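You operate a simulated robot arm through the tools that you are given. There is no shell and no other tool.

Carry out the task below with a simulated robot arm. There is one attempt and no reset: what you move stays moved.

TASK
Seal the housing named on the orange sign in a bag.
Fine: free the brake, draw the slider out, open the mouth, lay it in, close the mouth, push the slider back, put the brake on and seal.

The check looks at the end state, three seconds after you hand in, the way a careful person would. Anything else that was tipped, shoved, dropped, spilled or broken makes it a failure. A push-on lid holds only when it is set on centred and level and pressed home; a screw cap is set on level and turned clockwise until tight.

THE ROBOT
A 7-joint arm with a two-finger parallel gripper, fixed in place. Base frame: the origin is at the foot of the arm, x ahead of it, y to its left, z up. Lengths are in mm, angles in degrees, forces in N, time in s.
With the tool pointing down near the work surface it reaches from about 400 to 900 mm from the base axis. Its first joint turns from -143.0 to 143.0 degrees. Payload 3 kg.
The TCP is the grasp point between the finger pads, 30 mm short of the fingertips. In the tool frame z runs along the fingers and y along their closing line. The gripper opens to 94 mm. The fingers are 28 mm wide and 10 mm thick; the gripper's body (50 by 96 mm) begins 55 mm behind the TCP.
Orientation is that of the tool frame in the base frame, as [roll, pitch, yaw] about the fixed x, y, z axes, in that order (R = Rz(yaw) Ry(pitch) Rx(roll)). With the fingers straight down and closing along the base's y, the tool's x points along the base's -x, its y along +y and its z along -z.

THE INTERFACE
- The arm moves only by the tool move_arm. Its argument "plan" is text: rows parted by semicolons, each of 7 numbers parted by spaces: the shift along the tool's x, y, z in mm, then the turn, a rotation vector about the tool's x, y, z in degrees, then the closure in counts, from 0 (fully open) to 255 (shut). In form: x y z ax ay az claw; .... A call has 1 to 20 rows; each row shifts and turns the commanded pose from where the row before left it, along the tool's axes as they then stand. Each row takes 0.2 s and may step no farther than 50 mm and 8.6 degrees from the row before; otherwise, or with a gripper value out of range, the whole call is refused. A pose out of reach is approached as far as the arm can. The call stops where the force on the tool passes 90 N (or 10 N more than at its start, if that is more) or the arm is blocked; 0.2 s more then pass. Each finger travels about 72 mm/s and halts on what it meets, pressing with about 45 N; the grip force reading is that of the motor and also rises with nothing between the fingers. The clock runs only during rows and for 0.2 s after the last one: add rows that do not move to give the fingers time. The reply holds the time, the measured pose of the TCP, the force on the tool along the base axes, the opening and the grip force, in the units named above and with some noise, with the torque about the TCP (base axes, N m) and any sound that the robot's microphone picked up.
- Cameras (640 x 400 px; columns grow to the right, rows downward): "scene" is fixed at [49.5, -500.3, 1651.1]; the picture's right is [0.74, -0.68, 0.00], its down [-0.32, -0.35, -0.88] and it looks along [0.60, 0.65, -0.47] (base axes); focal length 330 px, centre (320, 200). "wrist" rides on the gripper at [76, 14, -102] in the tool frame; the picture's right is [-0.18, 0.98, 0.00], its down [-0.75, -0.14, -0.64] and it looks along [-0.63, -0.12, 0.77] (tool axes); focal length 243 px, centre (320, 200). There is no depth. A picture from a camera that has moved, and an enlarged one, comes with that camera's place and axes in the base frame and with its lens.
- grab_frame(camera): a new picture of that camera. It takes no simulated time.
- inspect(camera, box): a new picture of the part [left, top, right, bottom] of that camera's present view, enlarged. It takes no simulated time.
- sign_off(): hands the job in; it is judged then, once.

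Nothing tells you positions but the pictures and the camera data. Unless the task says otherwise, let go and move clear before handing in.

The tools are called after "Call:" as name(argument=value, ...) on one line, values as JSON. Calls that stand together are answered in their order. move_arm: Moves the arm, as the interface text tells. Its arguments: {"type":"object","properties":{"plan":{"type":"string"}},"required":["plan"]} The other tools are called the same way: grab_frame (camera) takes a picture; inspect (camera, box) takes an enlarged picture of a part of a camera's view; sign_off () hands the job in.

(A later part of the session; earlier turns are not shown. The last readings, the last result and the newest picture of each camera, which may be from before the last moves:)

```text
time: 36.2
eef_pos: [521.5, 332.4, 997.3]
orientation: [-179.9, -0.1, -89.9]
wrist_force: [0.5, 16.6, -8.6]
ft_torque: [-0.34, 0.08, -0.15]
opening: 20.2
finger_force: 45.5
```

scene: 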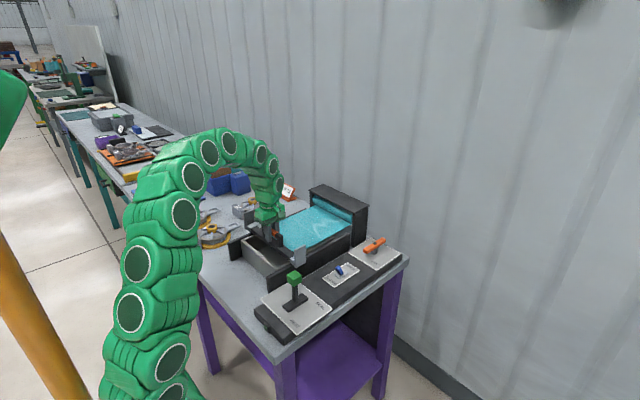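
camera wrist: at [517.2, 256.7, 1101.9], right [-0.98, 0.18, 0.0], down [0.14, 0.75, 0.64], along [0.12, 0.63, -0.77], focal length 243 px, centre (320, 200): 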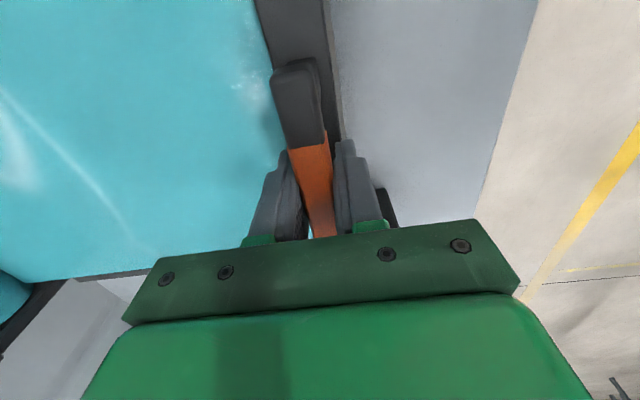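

Call:
move_arm(plan="0 4 0 0 0 0 255; 0 4 0 0 0 0 255; 0 4 0 0 0 0 255; 0 0 0 0 0 0 255")

Call:
inspect(camera="scene", box=[220, 180, 380, 300])

```text
time: 37.2
eef_pos: [508.2, 331.4, 998.4]
orientation: [-179.9, 0.0, -89.9]
wrist_force: [-0.3, 25.8, -17.0]
ft_torque: [0.51, 0.11, -0.16]
opening: 20.5
finger_force: 45.2
```

```text
3.33 times, centred on (300, 240) of scene
camera zoom: at [49.5, -500.3, 1651.1], right [0.74, -0.68, 0.0], down [-0.32, -0.35, -0.88], along [0.6, 0.65, -0.47], focal length 1101 px, centre (387, 67)
```

zoom: 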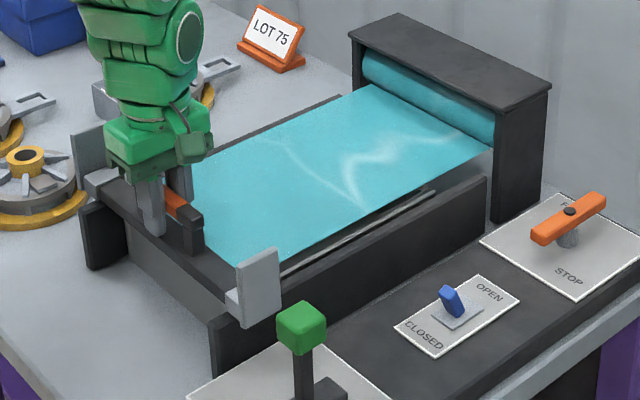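

Call:
move_arm(plan="0 3 0 0 0 0 255; 0 3 0 0 0 0 255; 0 3 0 0 0 0 255; 0 0 0 0 0 0 255")

```text
time: 37.9
eef_pos: [507.9, 329.8, 998.8]
orientation: [-179.1, 0.2, -90.0]
wrist_force: [26.2, 12.6, -24.1]
ft_torque: [0.35, 0.77, 0.03]
opening: 20.5
finger_force: 44.9
stopped in row 3: the force on the tool passed its limit at 97 N (the readings are from after the stop); the commanded pose is now the measured one
```

The slider hit its end stop at x≈508, so it is fully out. I'll release it, lift, and go look at the toggle.

Call:
move_arm(plan="0 0 0 0 0 0 80; 0 0 0 0 0 0 80; 0 0 0 0 0 0 80; 0 0 -35 0 0 0 80; 0 0 -40 0 0 0 80; 39 -27 0 0 0 0 255; 39 -27 0 0 0 0 255; 39 -27 0 0 0 0 255; 39 -27 0 0 0 0 255; 39 -27 0 0 0 0 255; 40 -27 0 0 0 0 255; 0 0 0 0 0 0 255; 0 0 0 0 0 0 255")

Call:
grab_frame(camera="wrist")

Call:
inspect(camera="scene", box=[220, 180, 420, 320])

```text
time: 40.7
eef_pos: [668.1, 94.3, 1074.8]
orientation: [-179.2, 0.1, -89.9]
wrist_force: [0.2, 0.0, 0.3]
ft_torque: [-0.01, 0.02, -0.02]
opening: 0.0
finger_force: 33.3
```

```text
taken
camera wrist: at [652.4, 18.9, 1178.1], right [-0.98, 0.18, -0.01], down [0.13, 0.75, 0.65], along [0.13, 0.63, -0.76], focal length 243 px, centre (320, 200)
```

wrist: 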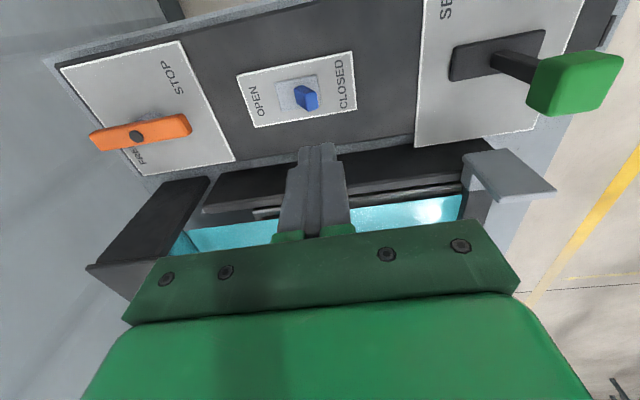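

```text
2.86 times, centred on (320, 250) of scene
camera zoom: at [49.5, -500.3, 1651.1], right [0.74, -0.68, 0.0], down [-0.32, -0.35, -0.88], along [0.6, 0.65, -0.47], focal length 943 px, centre (320, 57)
```

zoom: 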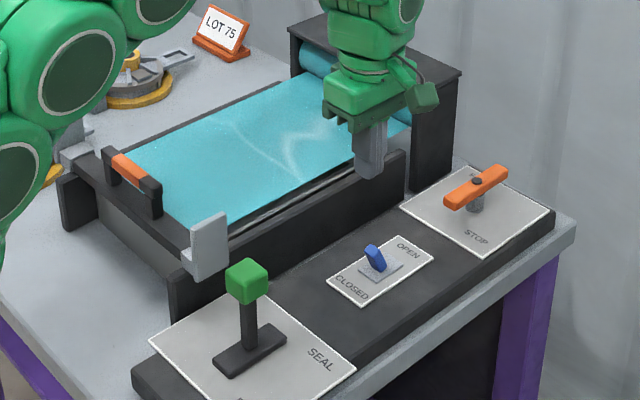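

Call:
inspect(camera="wrist", box=[230, 40, 370, 140])

Call:
inspect(camera="scene", box=[315, 250, 375, 295])

```text
4.00 times, centred on (300, 90) of wrist
camera zoom: at [652.4, 18.9, 1178.1], right [-0.98, 0.18, -0.01], down [0.13, 0.75, 0.65], along [0.13, 0.63, -0.76], focal length 970 px, centre (400, 640)
```

zoom: 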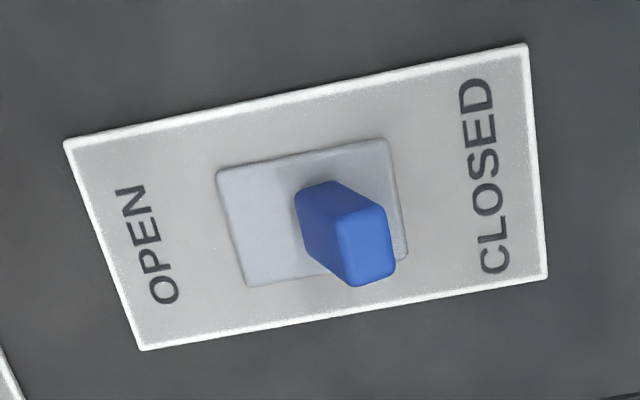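

```text
8.89 times, centred on (345, 272) of scene
camera zoom: at [49.5, -500.3, 1651.1], right [0.74, -0.68, 0.0], down [-0.32, -0.35, -0.88], along [0.6, 0.65, -0.47], focal length 2935 px, centre (98, -444)
```

zoom: 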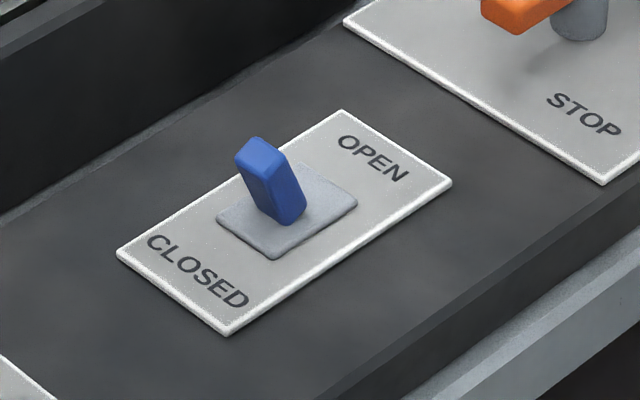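

The toggle tip is at about (683, 93, 929) and leans toward CLOSED (-x). With closed fingertips I'll come in on its -x side and push it toward +x.

Call:
move_arm(plan="0 18 33 0 0.8 0 255; 0 0 40 0 0 0 255; 0 0 40 0 0 0 255; 0 0 20 0 0 0 255; 0 0 0 0 0 0 255")

Call:
grab_frame(camera="wrist")

Call:
inspect(camera="scene", box=[300, 230, 390, 300])

```text
time: 41.9
eef_pos: [652.4, 92.9, 942.4]
orientation: [-179.2, -0.8, -90.0]
wrist_force: [0.0, 0.2, -0.5]
ft_torque: [0.05, -0.02, 0.03]
opening: 0.1
finger_force: 33.1
```

```text
taken
camera wrist: at [635.6, 20.0, 1046.0], right [-0.98, 0.18, -0.02], down [0.13, 0.76, 0.63], along [0.13, 0.62, -0.77], focal length 243 px, centre (320, 200)
```

wrist: 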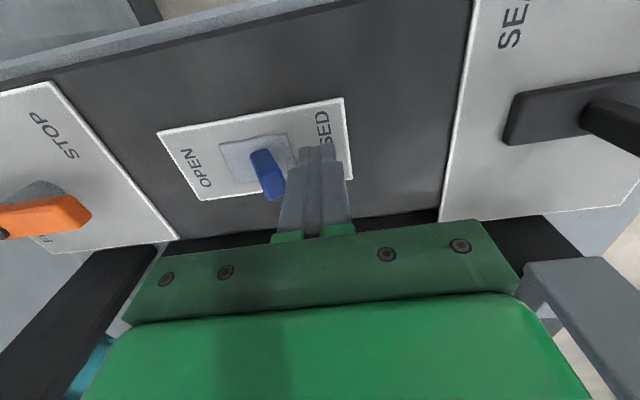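

```text
5.71 times, centred on (345, 265) of scene
camera zoom: at [49.5, -500.3, 1651.1], right [0.74, -0.68, 0.0], down [-0.32, -0.35, -0.88], along [0.6, 0.65, -0.47], focal length 1887 px, centre (177, -171)
```

zoom: 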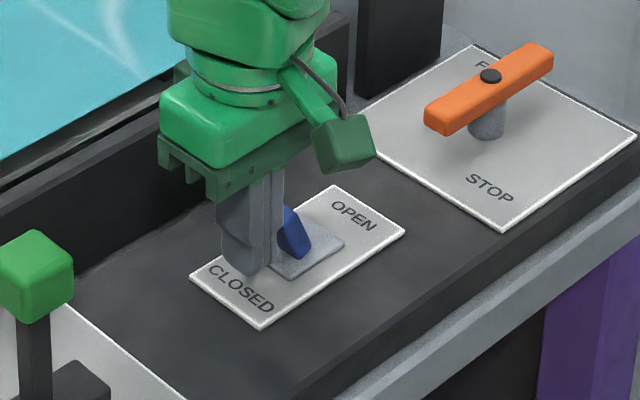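

Call:
move_arm(plan="0 0 0 -0.8 -0.8 0 255; 0 -8 0 0 0 0 255; 0 -8 0 0 0 0 255; 0 -8 0 0 0 0 255; 0 -8 0 0 0 0 255; 0 -8 0 0 0 0 255; 0 -5 0 0 0 0 255; 0 0 0 0 0 0 255")

Call:
inspect(camera="scene", box=[220, 180, 420, 320])

Call:
grab_frame(camera="wrist")

```text
time: 43.4
eef_pos: [687.4, 95.2, 942.6]
orientation: [179.0, 0.1, -89.9]
wrist_force: [-32.6, -1.7, 31.4]
ft_torque: [-0.05, 0.72, 0.06]
opening: 0.3
finger_force: 33.3
stopped in row 7: the force on the tool passed its limit at 105 N (the readings are from after the stop); the commanded pose is now the measured one
```

```text
2.86 times, centred on (320, 250) of scene
camera zoom: at [49.5, -500.3, 1651.1], right [0.74, -0.68, 0.0], down [-0.32, -0.35, -0.88], along [0.6, 0.65, -0.47], focal length 943 px, centre (320, 57)
```

zoom: 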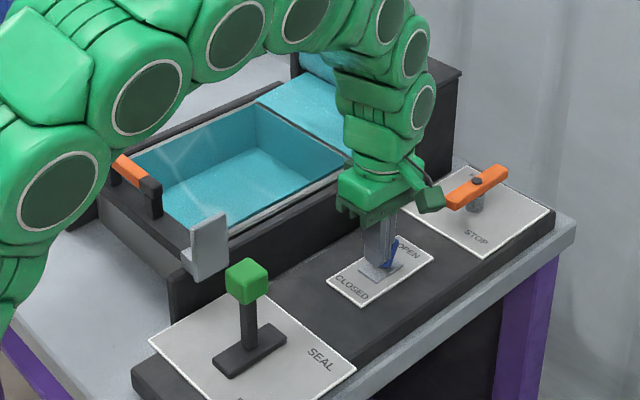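

```text
taken
camera wrist: at [674.5, 18.4, 1046.3], right [-0.98, 0.18, 0.02], down [0.15, 0.75, 0.64], along [0.1, 0.63, -0.77], focal length 243 px, centre (320, 200)
```

wrist: 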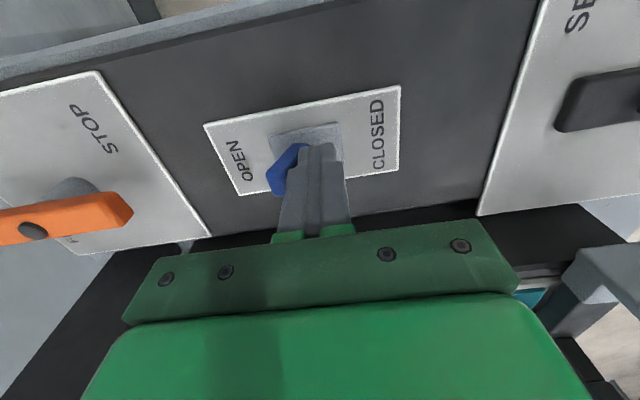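

The toggle is thrown and the film now lines the tray as an open pocket. I'll back away, lift, and go look at housing 75.

Call:
move_arm(plan="0 10 0 0 0 0 255; 0 5 -40 1 0 0 255; 0 0 -50 0 0 0 255; 0 0 -50 0 0 0 255; -44 16 -3 0 0 0 0; -44 16 -3 0 0 0 0; -44 16 -3 0 0 0 0; -44 16 -3 0 0 0 0; -44 16 0 0 0 0 0; -44 16 0 0 0 0 0; -44 16 0 0 0 0 0; -44 16 0 0 0 0 0; -44 16 0 0 0 0 0; -44 16 0 0 0 0 0; -44 10 0 0 0 0 0; -44 10 0 0 0 0 0; 0 0 0 0 0 0 0")

Call:
grab_frame(camera="scene")

Call:
grab_frame(camera="wrist")

```text
time: 47.0
eef_pos: [491.2, 622.0, 1092.6]
orientation: [-179.9, 0.1, -89.9]
wrist_force: [-0.5, 0.0, 0.0]
ft_torque: [-0.01, 0.02, 0.0]
opening: 94.1
finger_force: 0.1
```

```text
taken
```

scene: 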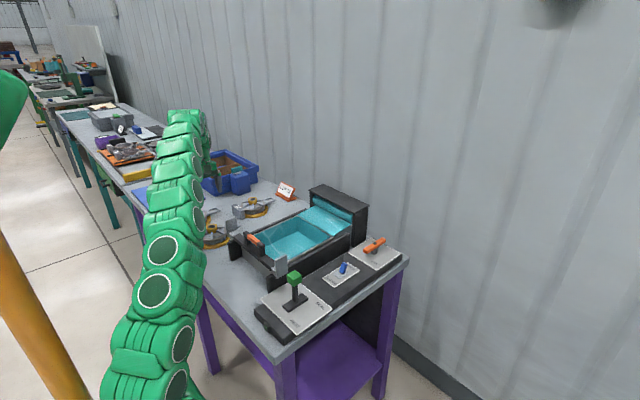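

```text
taken
camera wrist: at [477.5, 546.9, 1197.1], right [-0.98, 0.18, 0.0], down [0.14, 0.75, 0.64], along [0.12, 0.63, -0.77], focal length 243 px, centre (320, 200)
```

wrist: 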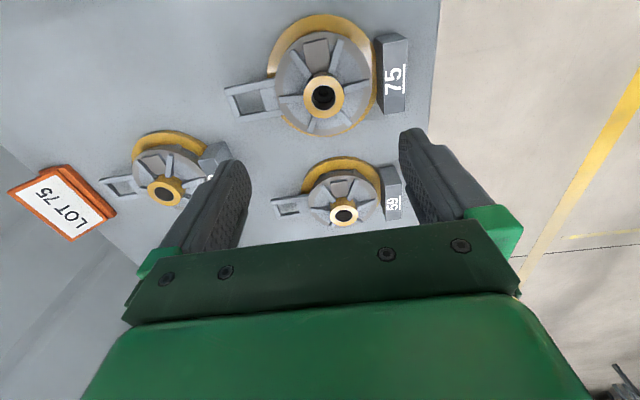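

Call:
inspect(camera="wrist", box=[200, 0, 440, 150])

Call:
inspect(camera="scene", box=[220, 180, 380, 300])

Call:
inspect(camera="scene", box=[190, 190, 290, 260])

```text
2.67 times, centred on (320, 75) of wrist
camera zoom: at [477.5, 546.9, 1197.1], right [-0.98, 0.18, 0.0], down [0.14, 0.75, 0.64], along [0.12, 0.63, -0.77], focal length 647 px, centre (320, 533)
```

zoom: 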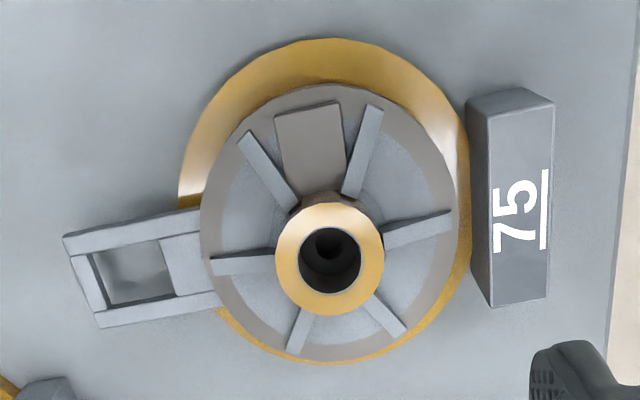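

```text
3.33 times, centred on (300, 240) of scene
camera zoom: at [49.5, -500.3, 1651.1], right [0.74, -0.68, 0.0], down [-0.32, -0.35, -0.88], along [0.6, 0.65, -0.47], focal length 1101 px, centre (387, 67)
```

zoom: 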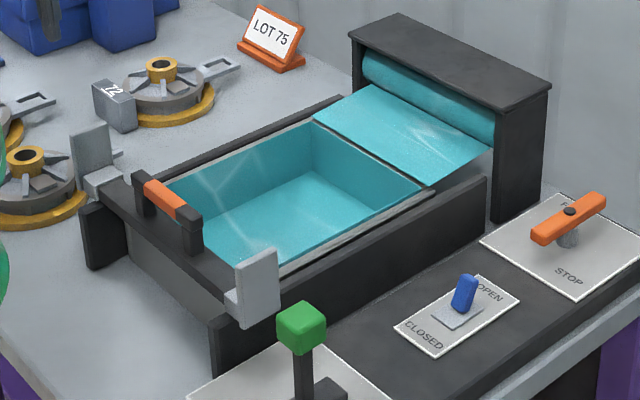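

```text
5.71 times, centred on (240, 225) of scene
camera zoom: at [49.5, -500.3, 1651.1], right [0.74, -0.68, 0.0], down [-0.32, -0.35, -0.88], along [0.6, 0.65, -0.47], focal length 1887 px, centre (777, 57)
```

zoom: 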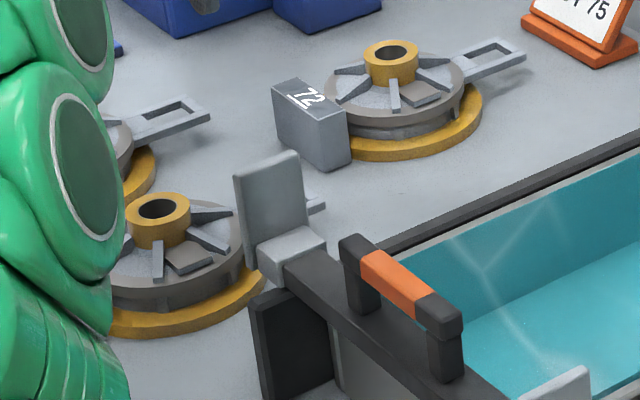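

Housing 75 has a 45 mm hub, a flange about 144 mm across and its handle toward +x, turned by about +8°. The tag block stands beside it at -x and may be separate, so I'll keep clear of it. I'll turn the tool to fit the gaps between the ribs and come closer.

Call:
move_arm(plan="0 0 0 0 0 7.4 81; 0 0 20 0 0 7.4 81; 0 0 20 0 0 7.2 81; 0 0 20 0 0 0 81; 0 0 0 0 0 0 81")

Call:
grab_frame(camera="wrist")

Call:
inspect(camera="wrist", box=[220, 30, 440, 200])

```text
time: 48.2
eef_pos: [492.4, 622.0, 1030.9]
orientation: [-179.9, 0.1, -112.1]
wrist_force: [0.1, 0.3, 0.8]
ft_torque: [0.02, 0.01, 0.02]
opening: 64.2
finger_force: 0.0
```

```text
taken
camera wrist: at [450.8, 557.2, 1135.5], right [-0.84, 0.54, 0.0], down [0.41, 0.65, 0.64], along [0.35, 0.54, -0.77], focal length 243 px, centre (320, 200)
```

wrist: 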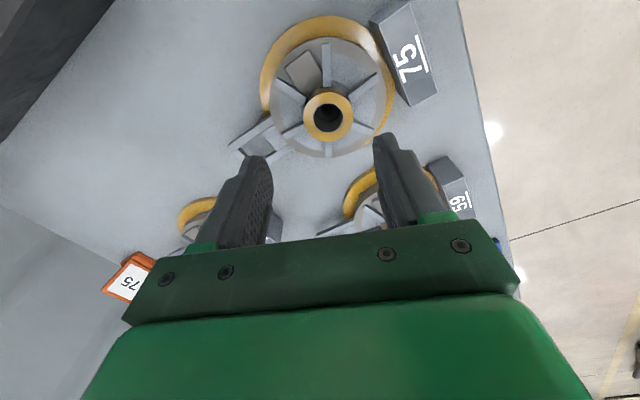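

```text
2.35 times, centred on (330, 115) of wrist
camera zoom: at [450.8, 557.2, 1135.5], right [-0.84, 0.54, 0.0], down [0.41, 0.65, 0.64], along [0.35, 0.54, -0.77], focal length 571 px, centre (296, 400)
```

zoom: 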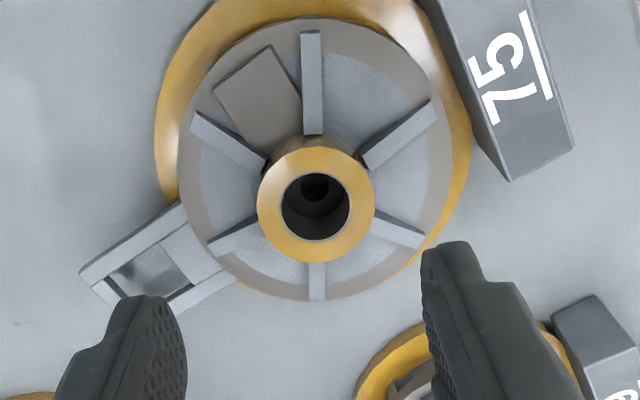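

Call:
move_arm(plan="-12 4.9 30 0 0 0 81; 0 0 30 0 0 0 81; 0 0 10 0 0 0 81; 0 0 0 0 0 0 81")

Call:
grab_frame(camera="wrist")

Call:
inspect(camera="scene", box=[180, 190, 260, 260])

```text
time: 49.2
eef_pos: [493.9, 636.1, 962.4]
orientation: [-179.9, 0.1, -111.9]
wrist_force: [0.0, 0.2, 1.6]
ft_torque: [0.0, 0.01, -0.04]
opening: 64.2
finger_force: 0.0
```

```text
taken
camera wrist: at [452.3, 571.5, 1066.4], right [-0.84, 0.54, 0.0], down [0.41, 0.65, 0.64], along [0.35, 0.54, -0.77], focal length 243 px, centre (320, 200)
```

wrist: 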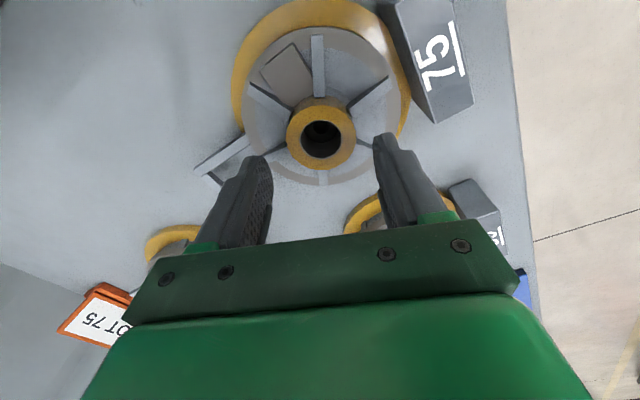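

```text
5.71 times, centred on (220, 225) of scene
camera zoom: at [49.5, -500.3, 1651.1], right [0.74, -0.68, 0.0], down [-0.32, -0.35, -0.88], along [0.6, 0.65, -0.47], focal length 1887 px, centre (891, 57)
```

zoom: 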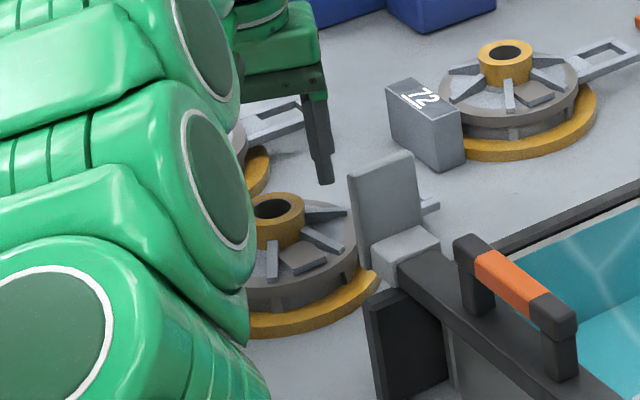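

Call:
move_arm(plan="0 0 20 0 0 0 81; 0 0 18 0 0 0 81; 0 0 6 0 0 0 81; 0 0 0 0 0 0 81")

Call:
grab_frame(camera="wrist")

```text
time: 49.9
eef_pos: [493.4, 635.1, 930.7]
orientation: [-179.8, 0.4, -111.9]
wrist_force: [-4.9, -9.5, 29.9]
ft_torque: [-0.2, 1.27, 0.37]
opening: 65.1
finger_force: 0.6
stopped in row 3: the force on the tool passed its limit at 106 N (the readings are from after the stop); the commanded pose is now the measured one
```

```text
taken
camera wrist: at [451.6, 570.3, 1033.7], right [-0.84, 0.54, 0.0], down [0.41, 0.64, 0.65], along [0.35, 0.55, -0.76], focal length 243 px, centre (320, 200)
```

wrist: 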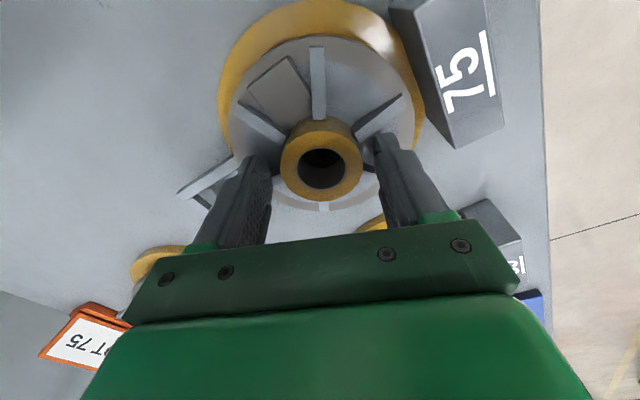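

A fingertip touched a rib at tip z≈900, so the fingers must stay above the ribs, which leaves about 13 mm of hub to grip. I'll lift, line the closing direction up with the handle axis (yaw ≈ -93) for the best balance, and come down gently.

Call:
move_arm(plan="0 0 -15 0 0 0 81; 0 0 0 -0.2 0.4 -6.5 81; 0 0 0 0 0 -6.5 81; 0 0 0 0 0 -6 81; 0 0 0 0 0 0 81")

Call:
grab_frame(camera="wrist")

Call:
inspect(camera="wrist", box=[200, 40, 440, 220])

```text
time: 51.1
eef_pos: [493.5, 634.5, 943.7]
orientation: [-179.9, -0.1, -92.8]
wrist_force: [-0.1, 0.4, 0.1]
ft_torque: [-0.01, 0.0, 0.01]
opening: 64.0
finger_force: 0.1
```

```text
taken
camera wrist: at [475.8, 560.8, 1047.9], right [-0.97, 0.23, 0.0], down [0.18, 0.75, 0.64], along [0.15, 0.62, -0.77], focal length 243 px, centre (320, 200)
```

wrist: 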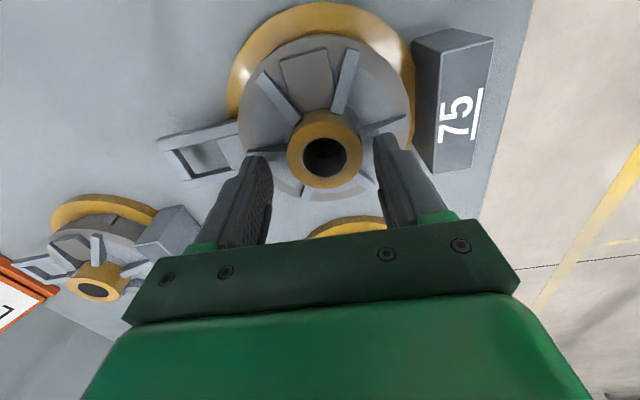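

```text
2.22 times, centred on (320, 130) of wrist
camera zoom: at [475.8, 560.8, 1047.9], right [-0.97, 0.23, 0.0], down [0.18, 0.75, 0.64], along [0.15, 0.62, -0.77], focal length 539 px, centre (320, 356)
```

zoom: 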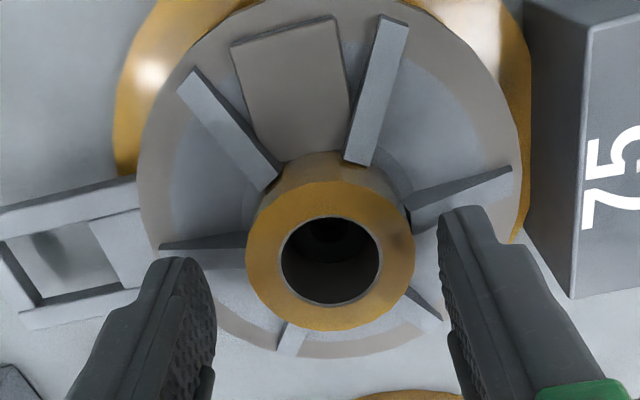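

Call:
move_arm(plan="0 2 4 0 0 0 81; 0 0 4 0 0 0 81; 0 0 3 0 0 0 81; 0 0 2 0 0 0 81; 0 0 0 0 0 0 81")

Call:
inspect(camera="wrist", box=[200, 40, 440, 220])

```text
time: 52.3
eef_pos: [492.1, 636.0, 930.2]
orientation: [-180.0, 0.0, -92.9]
wrist_force: [0.3, 0.2, 0.2]
ft_torque: [-0.01, -0.01, -0.01]
opening: 63.9
finger_force: 0.0
```

```text
2.22 times, centred on (320, 130) of wrist
camera zoom: at [473.4, 561.4, 1034.5], right [-0.97, 0.23, 0.0], down [0.18, 0.75, 0.64], along [0.15, 0.62, -0.77], focal length 539 px, centre (320, 356)
```

zoom: 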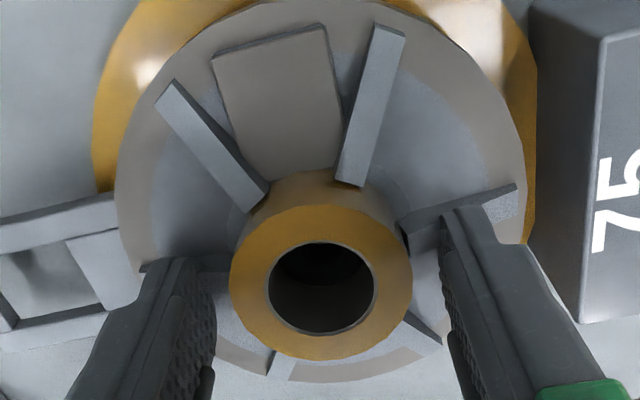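

Call:
move_arm(plan="0 1 3 0 0 0 81; 0 0 2 0 0 0 81; 0 0 0 0 0 0 81")

```text
time: 53.1
eef_pos: [493.5, 636.3, 929.9]
orientation: [-179.7, 0.3, -93.0]
wrist_force: [-3.9, -5.7, 21.6]
ft_torque: [-0.4, 0.92, 0.17]
opening: 66.3
finger_force: 1.6
stopped in row 3: the force on the tool passed its limit at 93 N (the readings are from after the stop); the commanded pose is now the measured one
```

The -x finger touches a rib at tip z≈899, so I'll rise about 1 mm and close on the hub here.

Call:
move_arm(plan="0 1 -1.2 -0.3 0.3 0 81; 0 0 0 0 0 0 255; 0 0 0 0 0 0 255; 0 0 0 0 0 0 255; 0 0 0 0 0 0 255")

Call:
inspect(camera="wrist", box=[200, 40, 440, 220])

```text
time: 54.4
eef_pos: [491.3, 636.5, 930.1]
orientation: [179.9, 0.0, -93.0]
wrist_force: [-0.1, 0.0, -0.1]
ft_torque: [-0.06, -0.15, -0.04]
opening: 43.0
finger_force: 45.2
```

```text
2.22 times, centred on (320, 130) of wrist
camera zoom: at [473.2, 562.5, 1034.6], right [-0.97, 0.24, 0.0], down [0.18, 0.75, 0.64], along [0.15, 0.62, -0.77], focal length 539 px, centre (320, 356)
```

zoom: 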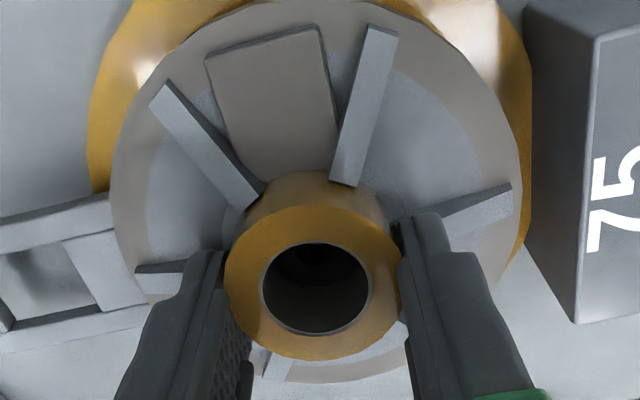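

Call:
move_arm(plan="0 0 -3 0 0 0 255; 0 0 -4 0 0 0 255; 0 0 -5 0 0 0 255; 0 0 0 0 0 0 255")

Call:
grab_frame(camera="wrist")

Call:
grab_frame(camera="scene")

```text
time: 55.4
eef_pos: [491.2, 636.9, 942.0]
orientation: [179.9, 0.0, -93.0]
wrist_force: [-1.5, -0.8, 1.5]
ft_torque: [0.08, -0.28, -0.07]
opening: 42.7
finger_force: 45.5
```

```text
taken
camera wrist: at [473.3, 562.7, 1046.7], right [-0.97, 0.24, 0.0], down [0.18, 0.75, 0.64], along [0.15, 0.62, -0.77], focal length 243 px, centre (320, 200)
```

wrist: 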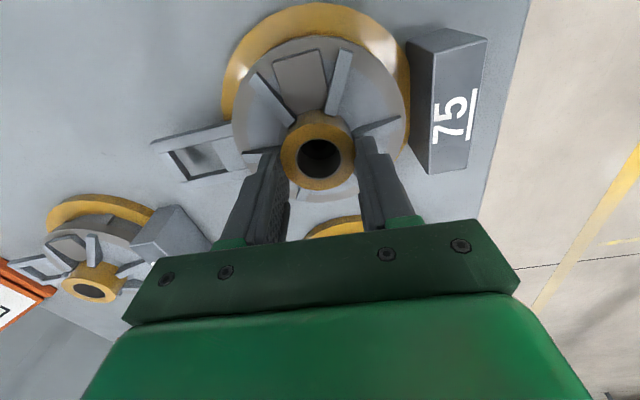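

```text
taken
```

scene: 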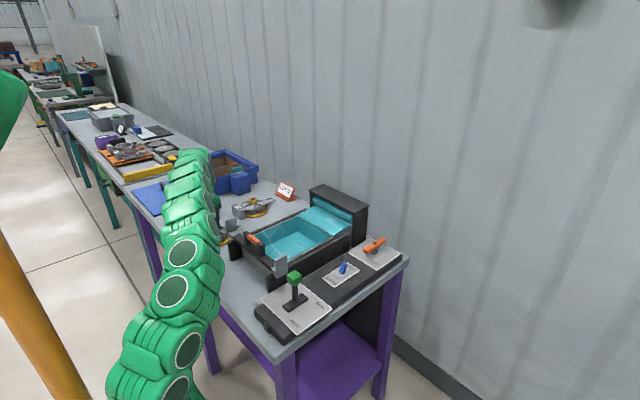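

Call:
inspect(camera="wrist", box=[200, 40, 440, 220])

```text
2.22 times, centred on (320, 130) of wrist
camera zoom: at [473.3, 562.7, 1046.7], right [-0.97, 0.24, 0.0], down [0.18, 0.75, 0.64], along [0.15, 0.62, -0.77], focal length 539 px, centre (320, 356)
```

zoom: 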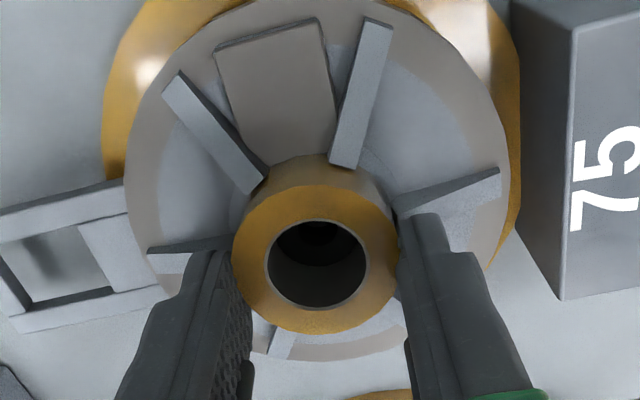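

Call:
move_arm(plan="0 0 6 0 0 0 255; 0 0 5 0 0 0 255; 0 0 0 0 0 0 255")

Call:
move_arm(plan="0 0 -3 0 0 0 255")

Call:
move_arm(plan="0 0 -3 0 0 0 255")

Call:
inspect(camera="wrist", box=[200, 40, 440, 220])

```text
time: 56.1
eef_pos: [491.8, 637.3, 932.7]
orientation: [-180.0, 0.0, -92.9]
wrist_force: [4.8, 5.9, 30.9]
ft_torque: [0.08, 0.35, -0.11]
opening: 43.0
finger_force: 44.7
```

```text
time: 56.5
eef_pos: [490.2, 635.6, 931.6]
orientation: [179.8, -0.3, -93.0]
wrist_force: [0.2, 0.6, -4.2]
ft_torque: [-0.01, -0.09, 0.0]
opening: 43.0
finger_force: 44.8
```

```text
time: 57.0
eef_pos: [491.2, 636.5, 936.9]
orientation: [179.9, 0.0, -93.1]
wrist_force: [0.1, 0.5, -4.6]
ft_torque: [0.02, -0.08, -0.02]
opening: 42.9
finger_force: 45.2
```

```text
2.22 times, centred on (320, 130) of wrist
camera zoom: at [473.4, 561.7, 1041.7], right [-0.97, 0.24, 0.0], down [0.18, 0.75, 0.64], along [0.15, 0.62, -0.77], focal length 539 px, centre (320, 356)
```

zoom: 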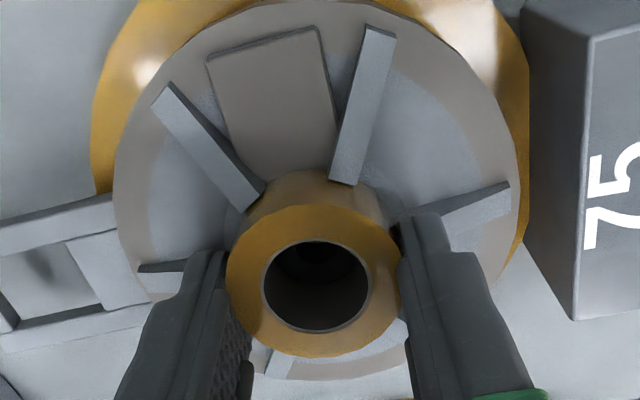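

The housing is now hanging in the grip with a load of about 4.6 N, and the tag block seems to be moving with it. I'll lift a little more and check for slip.

Call:
move_arm(plan="0 0 -2 0 0 0 255; 0 0 -2 0 0 0 255; 0 0 -2 0 0 0 255; 0 0 0 0 0 0 255")

Call:
inspect(camera="wrist", box=[200, 40, 440, 220])

Call:
inspect(camera="scene", box=[180, 190, 260, 260])

```text
time: 58.0
eef_pos: [492.4, 637.3, 943.2]
orientation: [179.8, -0.1, -93.0]
wrist_force: [0.3, -0.2, -4.0]
ft_torque: [0.03, -0.06, -0.01]
opening: 43.0
finger_force: 45.2
```

```text
2.22 times, centred on (320, 130) of wrist
camera zoom: at [473.4, 562.3, 1047.5], right [-0.97, 0.24, 0.0], down [0.18, 0.75, 0.64], along [0.15, 0.62, -0.77], focal length 539 px, centre (320, 356)
```

zoom: 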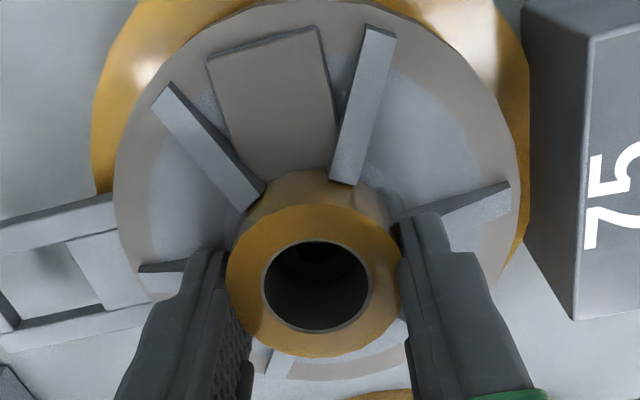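

```text
5.71 times, centred on (220, 225) of scene
camera zoom: at [49.5, -500.3, 1651.1], right [0.74, -0.68, 0.0], down [-0.32, -0.35, -0.88], along [0.6, 0.65, -0.47], focal length 1887 px, centre (891, 57)
```

zoom: 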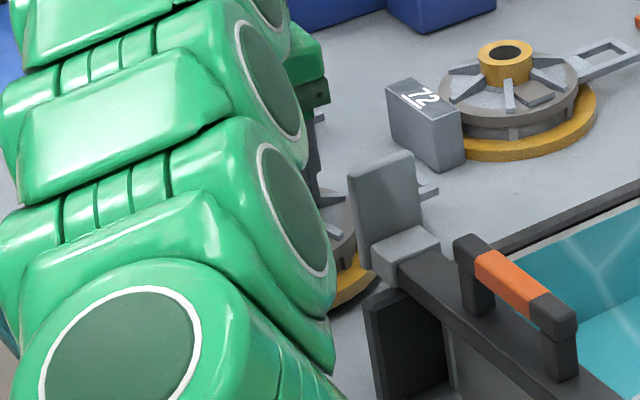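

The housing and its block move rigidly with the gripper. I'll keep lifting in small steps.

Call:
move_arm(plan="0 0 -4 0 0 0 255; 0 0 -5 0 0 0 255; 0 0 -6 0 0 0 255; 0 0 -7 0 0 0 255; 0 0 -8 0 0 0 255; 0 0 -8 0 0 0 255; 0 0 -8 0 0 0 255; 0 0 -8 0 0 0 255; 0 0 -8 0 0 0 255; 0 0 -6 0 0 0 255; 0 0 0 0 0 0 255")

Call:
grab_frame(camera="wrist")

Call:
grab_frame(camera="scene")

```text
time: 60.4
eef_pos: [490.7, 637.0, 1011.3]
orientation: [179.8, -0.1, -93.0]
wrist_force: [-0.3, 0.3, -3.8]
ft_torque: [0.0, -0.06, -0.01]
opening: 43.2
finger_force: 45.4
```

```text
taken
camera wrist: at [472.5, 562.9, 1115.5], right [-0.97, 0.24, 0.0], down [0.18, 0.75, 0.64], along [0.15, 0.62, -0.77], focal length 243 px, centre (320, 200)
```

wrist: 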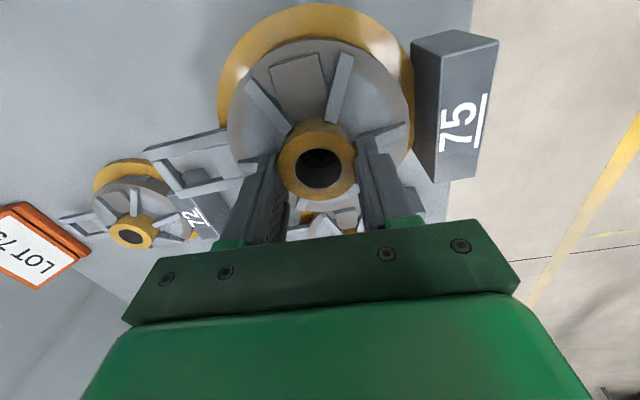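

```text
taken
```

scene: 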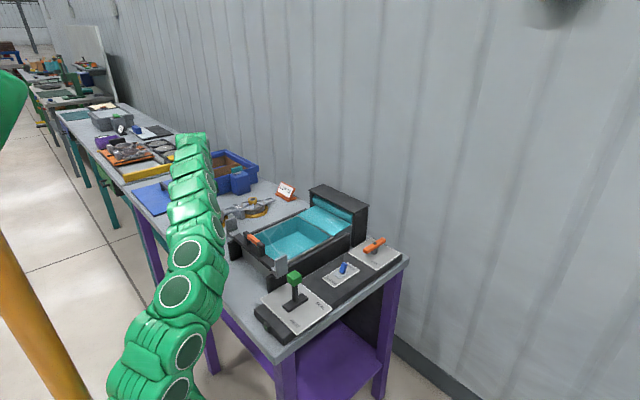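

Call:
move_arm(plan="0 0 -10 0 0 0 255; 0 0 -12 0 0 0 255; 0 0 -12 0 0 0 255; 0 0 -12 0 0 0 255; 0 0 -12 0 0 0 255; 0 0 -10 0 0 0 255; 0 0 0 0 0 0 255; 8 -17 0 0 0 0 255; 8.5 -18 0 0 0 0 255; 8.5 -18 0 0 0 0 255; 8.5 -18 0 0 0 0 255; 14 -17 0 0 0 0 255; 14 -17 0 0 0 0 255; 14 -17 0 0 0 0 255; 14 -17 0 0 0 0 255; 0 0 0 0 0 0 255")

Call:
grab_frame(camera="wrist")

Call:
inspect(camera="scene", box=[160, 120, 380, 300])

```text
time: 63.8
eef_pos: [625.4, 540.6, 1078.4]
orientation: [179.8, -0.2, -93.0]
wrist_force: [0.1, 0.0, -5.3]
ft_torque: [0.01, -0.08, -0.01]
opening: 43.0
finger_force: 45.4
```

```text
taken
camera wrist: at [607.5, 465.8, 1183.6], right [-0.97, 0.24, 0.0], down [0.18, 0.75, 0.64], along [0.15, 0.62, -0.77], focal length 243 px, centre (320, 200)
```

wrist: 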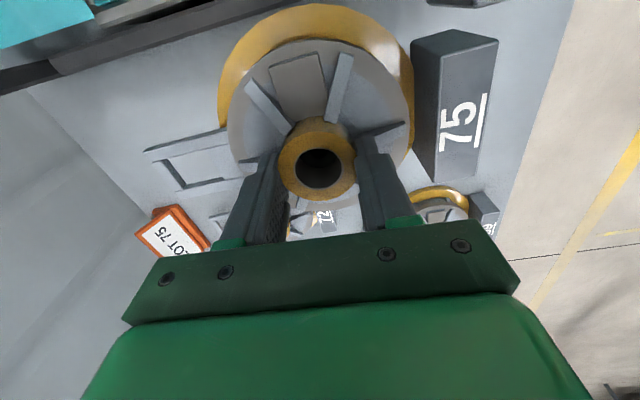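

```text
2.22 times, centred on (270, 210) of scene
camera zoom: at [49.5, -500.3, 1651.1], right [0.74, -0.68, 0.0], down [-0.32, -0.35, -0.88], along [0.6, 0.65, -0.47], focal length 734 px, centre (431, 178)
```

zoom: 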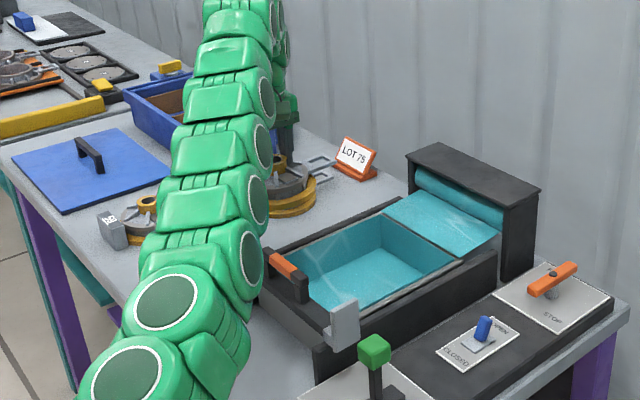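

The grip is firm and the part is clear of everything. From hub to ends it spans about -102 to +126 mm in x, and the pocket runs from about x 526 to 775 and y 234 to 425. So I'll centre the hub at roughly (638.5, 330), entering from the +y side.

Call:
move_arm(plan="17.9 -5.5 0 0 0 0 255; 17.9 -5.5 0 0 0 0 255; 17.9 -5.5 0 0 0 0 255; 17.9 -5.5 0 0 0 0 255; 17.9 -5.5 0 0 0 0 255; 20 0.5 0 0 0 0 255; 20 0.5 0 0 0 0 255; 20 0.5 0 0 0 0 255; 20 0.5 0 0 0 0 255; 20 0.5 0 0 0 0 255; 20 0.6 0 0 0 0 255; 0 0 0 0 0 0 255")

Call:
grab_frame(camera="wrist")

Call:
inspect(camera="scene", box=[220, 150, 380, 300])

```text
time: 66.3
eef_pos: [639.6, 329.4, 1079.5]
orientation: [179.9, -0.1, -93.0]
wrist_force: [-0.4, 1.2, -4.4]
ft_torque: [0.07, -0.02, -0.01]
opening: 43.0
finger_force: 45.4
```

```text
taken
camera wrist: at [621.6, 255.9, 1183.9], right [-0.97, 0.24, 0.0], down [0.18, 0.75, 0.64], along [0.15, 0.62, -0.77], focal length 243 px, centre (320, 200)
```

wrist: 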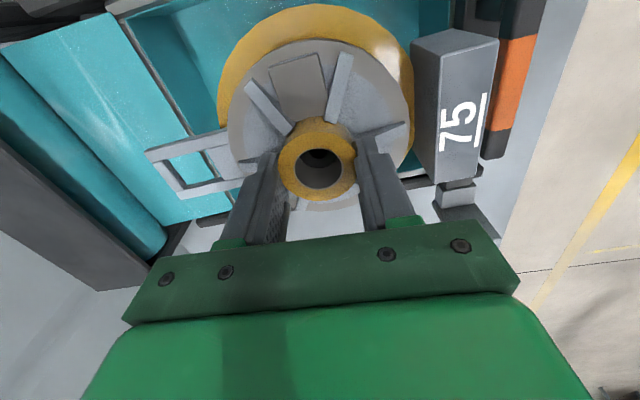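

```text
2.67 times, centred on (300, 225) of scene
camera zoom: at [49.5, -500.3, 1651.1], right [0.74, -0.68, 0.0], down [-0.32, -0.35, -0.88], along [0.6, 0.65, -0.47], focal length 880 px, centre (373, 133)
```

zoom: 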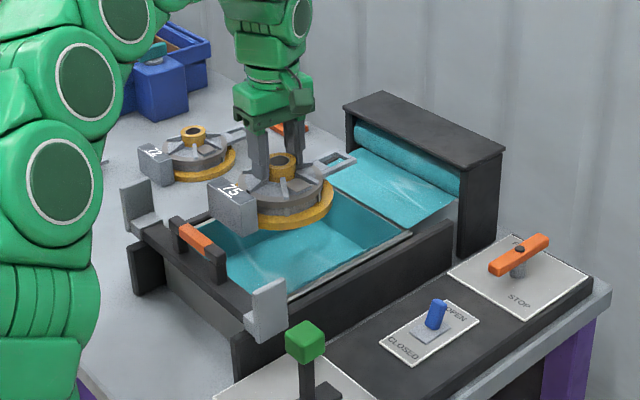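

Call:
move_arm(plan="0 0 10 0 0 0 255; 0 0 10 0 0 0 255; 0 0 10 0 0 0 255; 0 0 8 0 0 0 255; 0 0 0 0 0 0 255")

Call:
grab_frame(camera="wrist")

Call:
inspect(camera="scene", box=[240, 180, 350, 280])

Call:
inspect(camera="wrist", box=[120, 0, 520, 240])

```text
time: 67.5
eef_pos: [639.1, 330.6, 1041.7]
orientation: [179.8, -0.1, -93.0]
wrist_force: [0.2, 0.6, -4.3]
ft_torque: [0.05, -0.09, 0.0]
opening: 42.7
finger_force: 45.0
```

```text
taken
camera wrist: at [621.0, 255.6, 1145.8], right [-0.97, 0.24, 0.0], down [0.18, 0.75, 0.64], along [0.15, 0.62, -0.77], focal length 243 px, centre (320, 200)
```

wrist: 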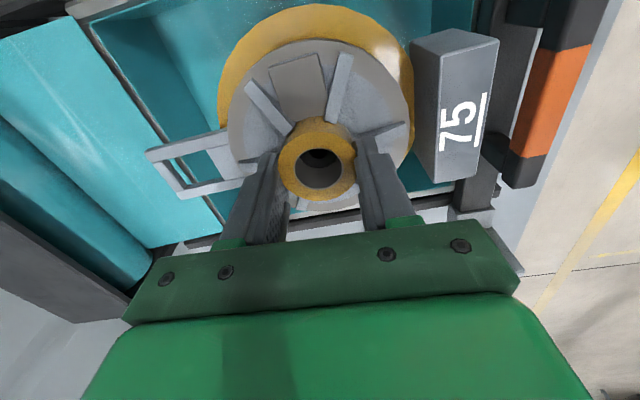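

```text
4.00 times, centred on (295, 230) of scene
camera zoom: at [49.5, -500.3, 1651.1], right [0.74, -0.68, 0.0], down [-0.32, -0.35, -0.88], along [0.6, 0.65, -0.47], focal length 1321 px, centre (420, 80)
```

zoom: 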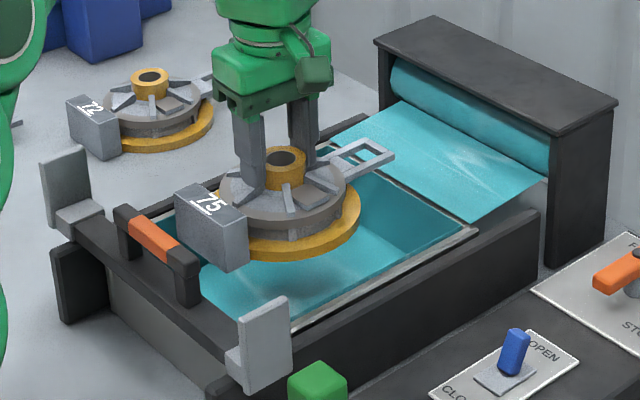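

```text
1.60 times, centred on (320, 120) of wrist
camera zoom: at [621.0, 255.6, 1145.8], right [-0.97, 0.24, 0.0], down [0.18, 0.75, 0.64], along [0.15, 0.62, -0.77], focal length 388 px, centre (320, 328)
```

zoom: 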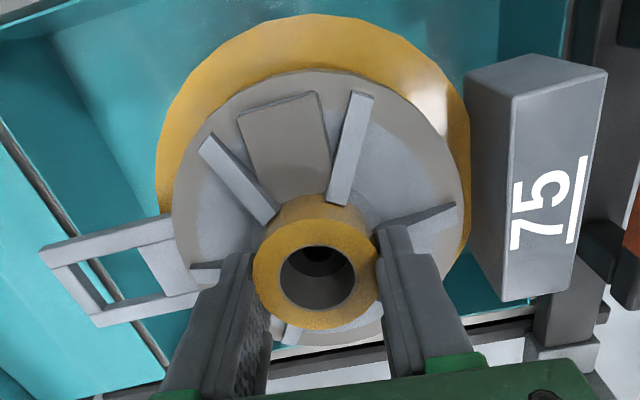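

It is centred in the pocket with about 10 mm clear at each end. I'll lower it in steps.

Call:
move_arm(plan="0 -1 8 0 0 0 255; 0 0 8 0 0 0 255; 0 0 8 0 0 0 255; 0 0 8 0 0 0 255; 0 0 8 0 0 0 255; 0 0 8 0 0 0 255; 0 0 8 0 0 0 255; 0 0 8 0 0 0 255; 0 0 0 0 0 0 255")

Call:
grab_frame(camera="wrist")

Call:
inspect(camera="scene", box=[240, 180, 350, 280])

```text
time: 69.5
eef_pos: [640.3, 330.2, 977.0]
orientation: [179.8, 0.0, -93.0]
wrist_force: [-0.4, 0.2, -3.5]
ft_torque: [0.08, -0.08, -0.01]
opening: 42.8
finger_force: 45.0
```

```text
taken
camera wrist: at [621.6, 255.6, 1081.0], right [-0.97, 0.24, 0.0], down [0.18, 0.75, 0.64], along [0.15, 0.62, -0.77], focal length 243 px, centre (320, 200)
```

wrist: 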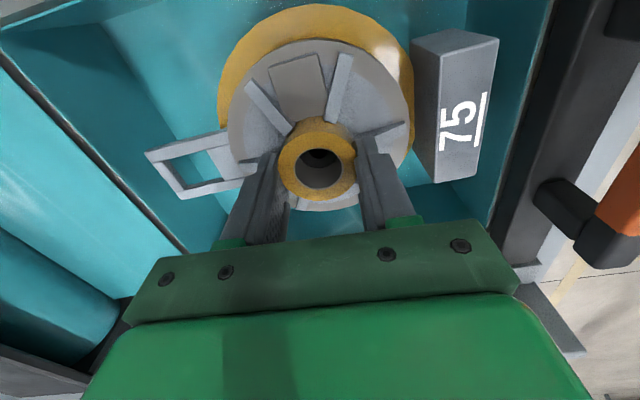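

```text
4.00 times, centred on (295, 230) of scene
camera zoom: at [49.5, -500.3, 1651.1], right [0.74, -0.68, 0.0], down [-0.32, -0.35, -0.88], along [0.6, 0.65, -0.47], focal length 1321 px, centre (420, 80)
```

zoom: 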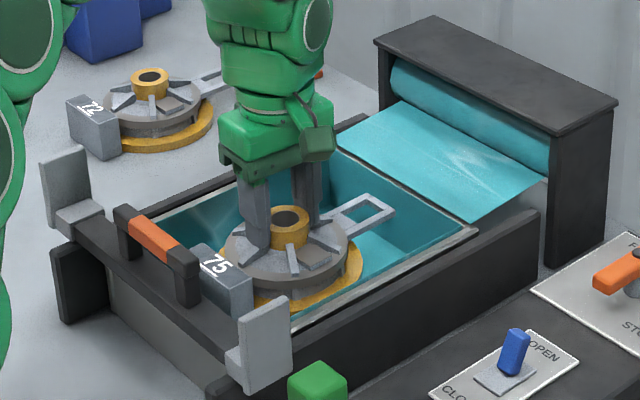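

Inside the pocket with clearance on both ends. I'll go down in finer steps until the weight comes off the wrist.

Call:
move_arm(plan="0 0 5 0 0 0 255; 0 0 5 0 0 0 255; 0 0 5 0 0 0 255; 0 0 5 0 0 0 255; 0 0 0 0 0 0 255")

Call:
move_arm(plan="0 0 3 0 0 0 255; 0 0 3 0 0 0 255; 0 0 0 0 0 0 255")

```text
time: 70.8
eef_pos: [640.4, 329.5, 957.0]
orientation: [179.9, -0.1, -92.9]
wrist_force: [0.4, -0.6, -4.8]
ft_torque: [0.05, -0.06, -0.02]
opening: 42.9
finger_force: 44.8
```

```text
time: 71.5
eef_pos: [640.6, 329.2, 950.8]
orientation: [179.9, -0.1, -93.1]
wrist_force: [1.1, 0.1, -3.6]
ft_torque: [0.0, -0.07, 0.0]
opening: 42.9
finger_force: 44.5
```

Call:
move_arm(plan="0 0 3 0 0 0 255; 0 0 3 0 0 0 255; 0 0 0 0 0 0 255")

Call:
move_arm(plan="0 0 2 0 0 0 255; 0 0 2 0 0 0 255; 0 0 0 0 0 0 255")

```text
time: 72.3
eef_pos: [641.0, 329.2, 945.3]
orientation: [179.8, -0.1, -93.0]
wrist_force: [0.2, 0.2, -4.2]
ft_torque: [0.02, -0.04, 0.01]
opening: 43.4
finger_force: 44.7
```

```text
time: 73.2
eef_pos: [641.0, 328.8, 943.2]
orientation: [-180.0, -0.1, -93.0]
wrist_force: [-3.0, -3.7, 27.3]
ft_torque: [-0.89, 0.56, -0.01]
opening: 42.9
finger_force: 44.9
```

It is on the floor at TCP z≈943. I'll relieve the pressure, open slightly, and lift straight up.

Call:
move_arm(plan="0 0 -1 0 0 0 255; 0 0 0 0 0 0 81; 0 0 0 0 0 0 81; 0 0 -8 0 0 0 81; 0 0 -15 0 0 0 81; 0 0 -40 0 0 0 81; 0 0 -40 0 0 0 81; 0 0 -40 0 0 0 81; 0 0 0 0 0 0 81")

Call:
grab_frame(camera="wrist")

Call:
inspect(camera="scene", box=[240, 180, 350, 280])

```text
time: 75.2
eef_pos: [641.2, 330.5, 1086.5]
orientation: [179.9, 0.0, -93.0]
wrist_force: [-0.5, 0.5, -0.4]
ft_torque: [0.02, -0.02, 0.0]
opening: 64.5
finger_force: 0.2
```

```text
taken
camera wrist: at [623.4, 256.8, 1190.9], right [-0.97, 0.24, 0.0], down [0.18, 0.75, 0.64], along [0.15, 0.62, -0.77], focal length 243 px, centre (320, 200)
```

wrist: 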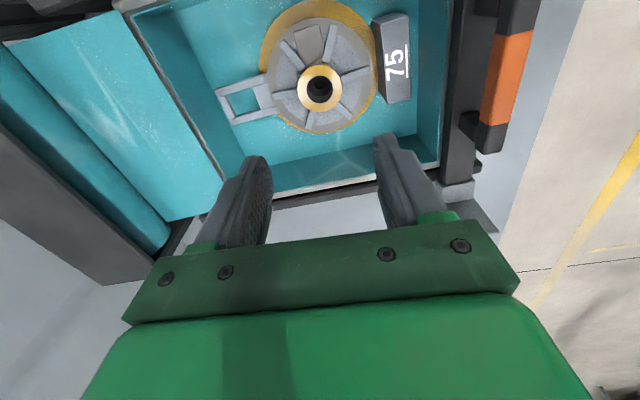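

```text
4.00 times, centred on (295, 230) of scene
camera zoom: at [49.5, -500.3, 1651.1], right [0.74, -0.68, 0.0], down [-0.32, -0.35, -0.88], along [0.6, 0.65, -0.47], focal length 1321 px, centre (420, 80)
```

zoom: 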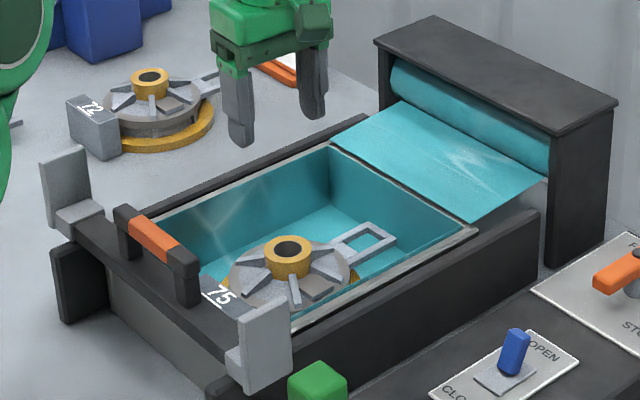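

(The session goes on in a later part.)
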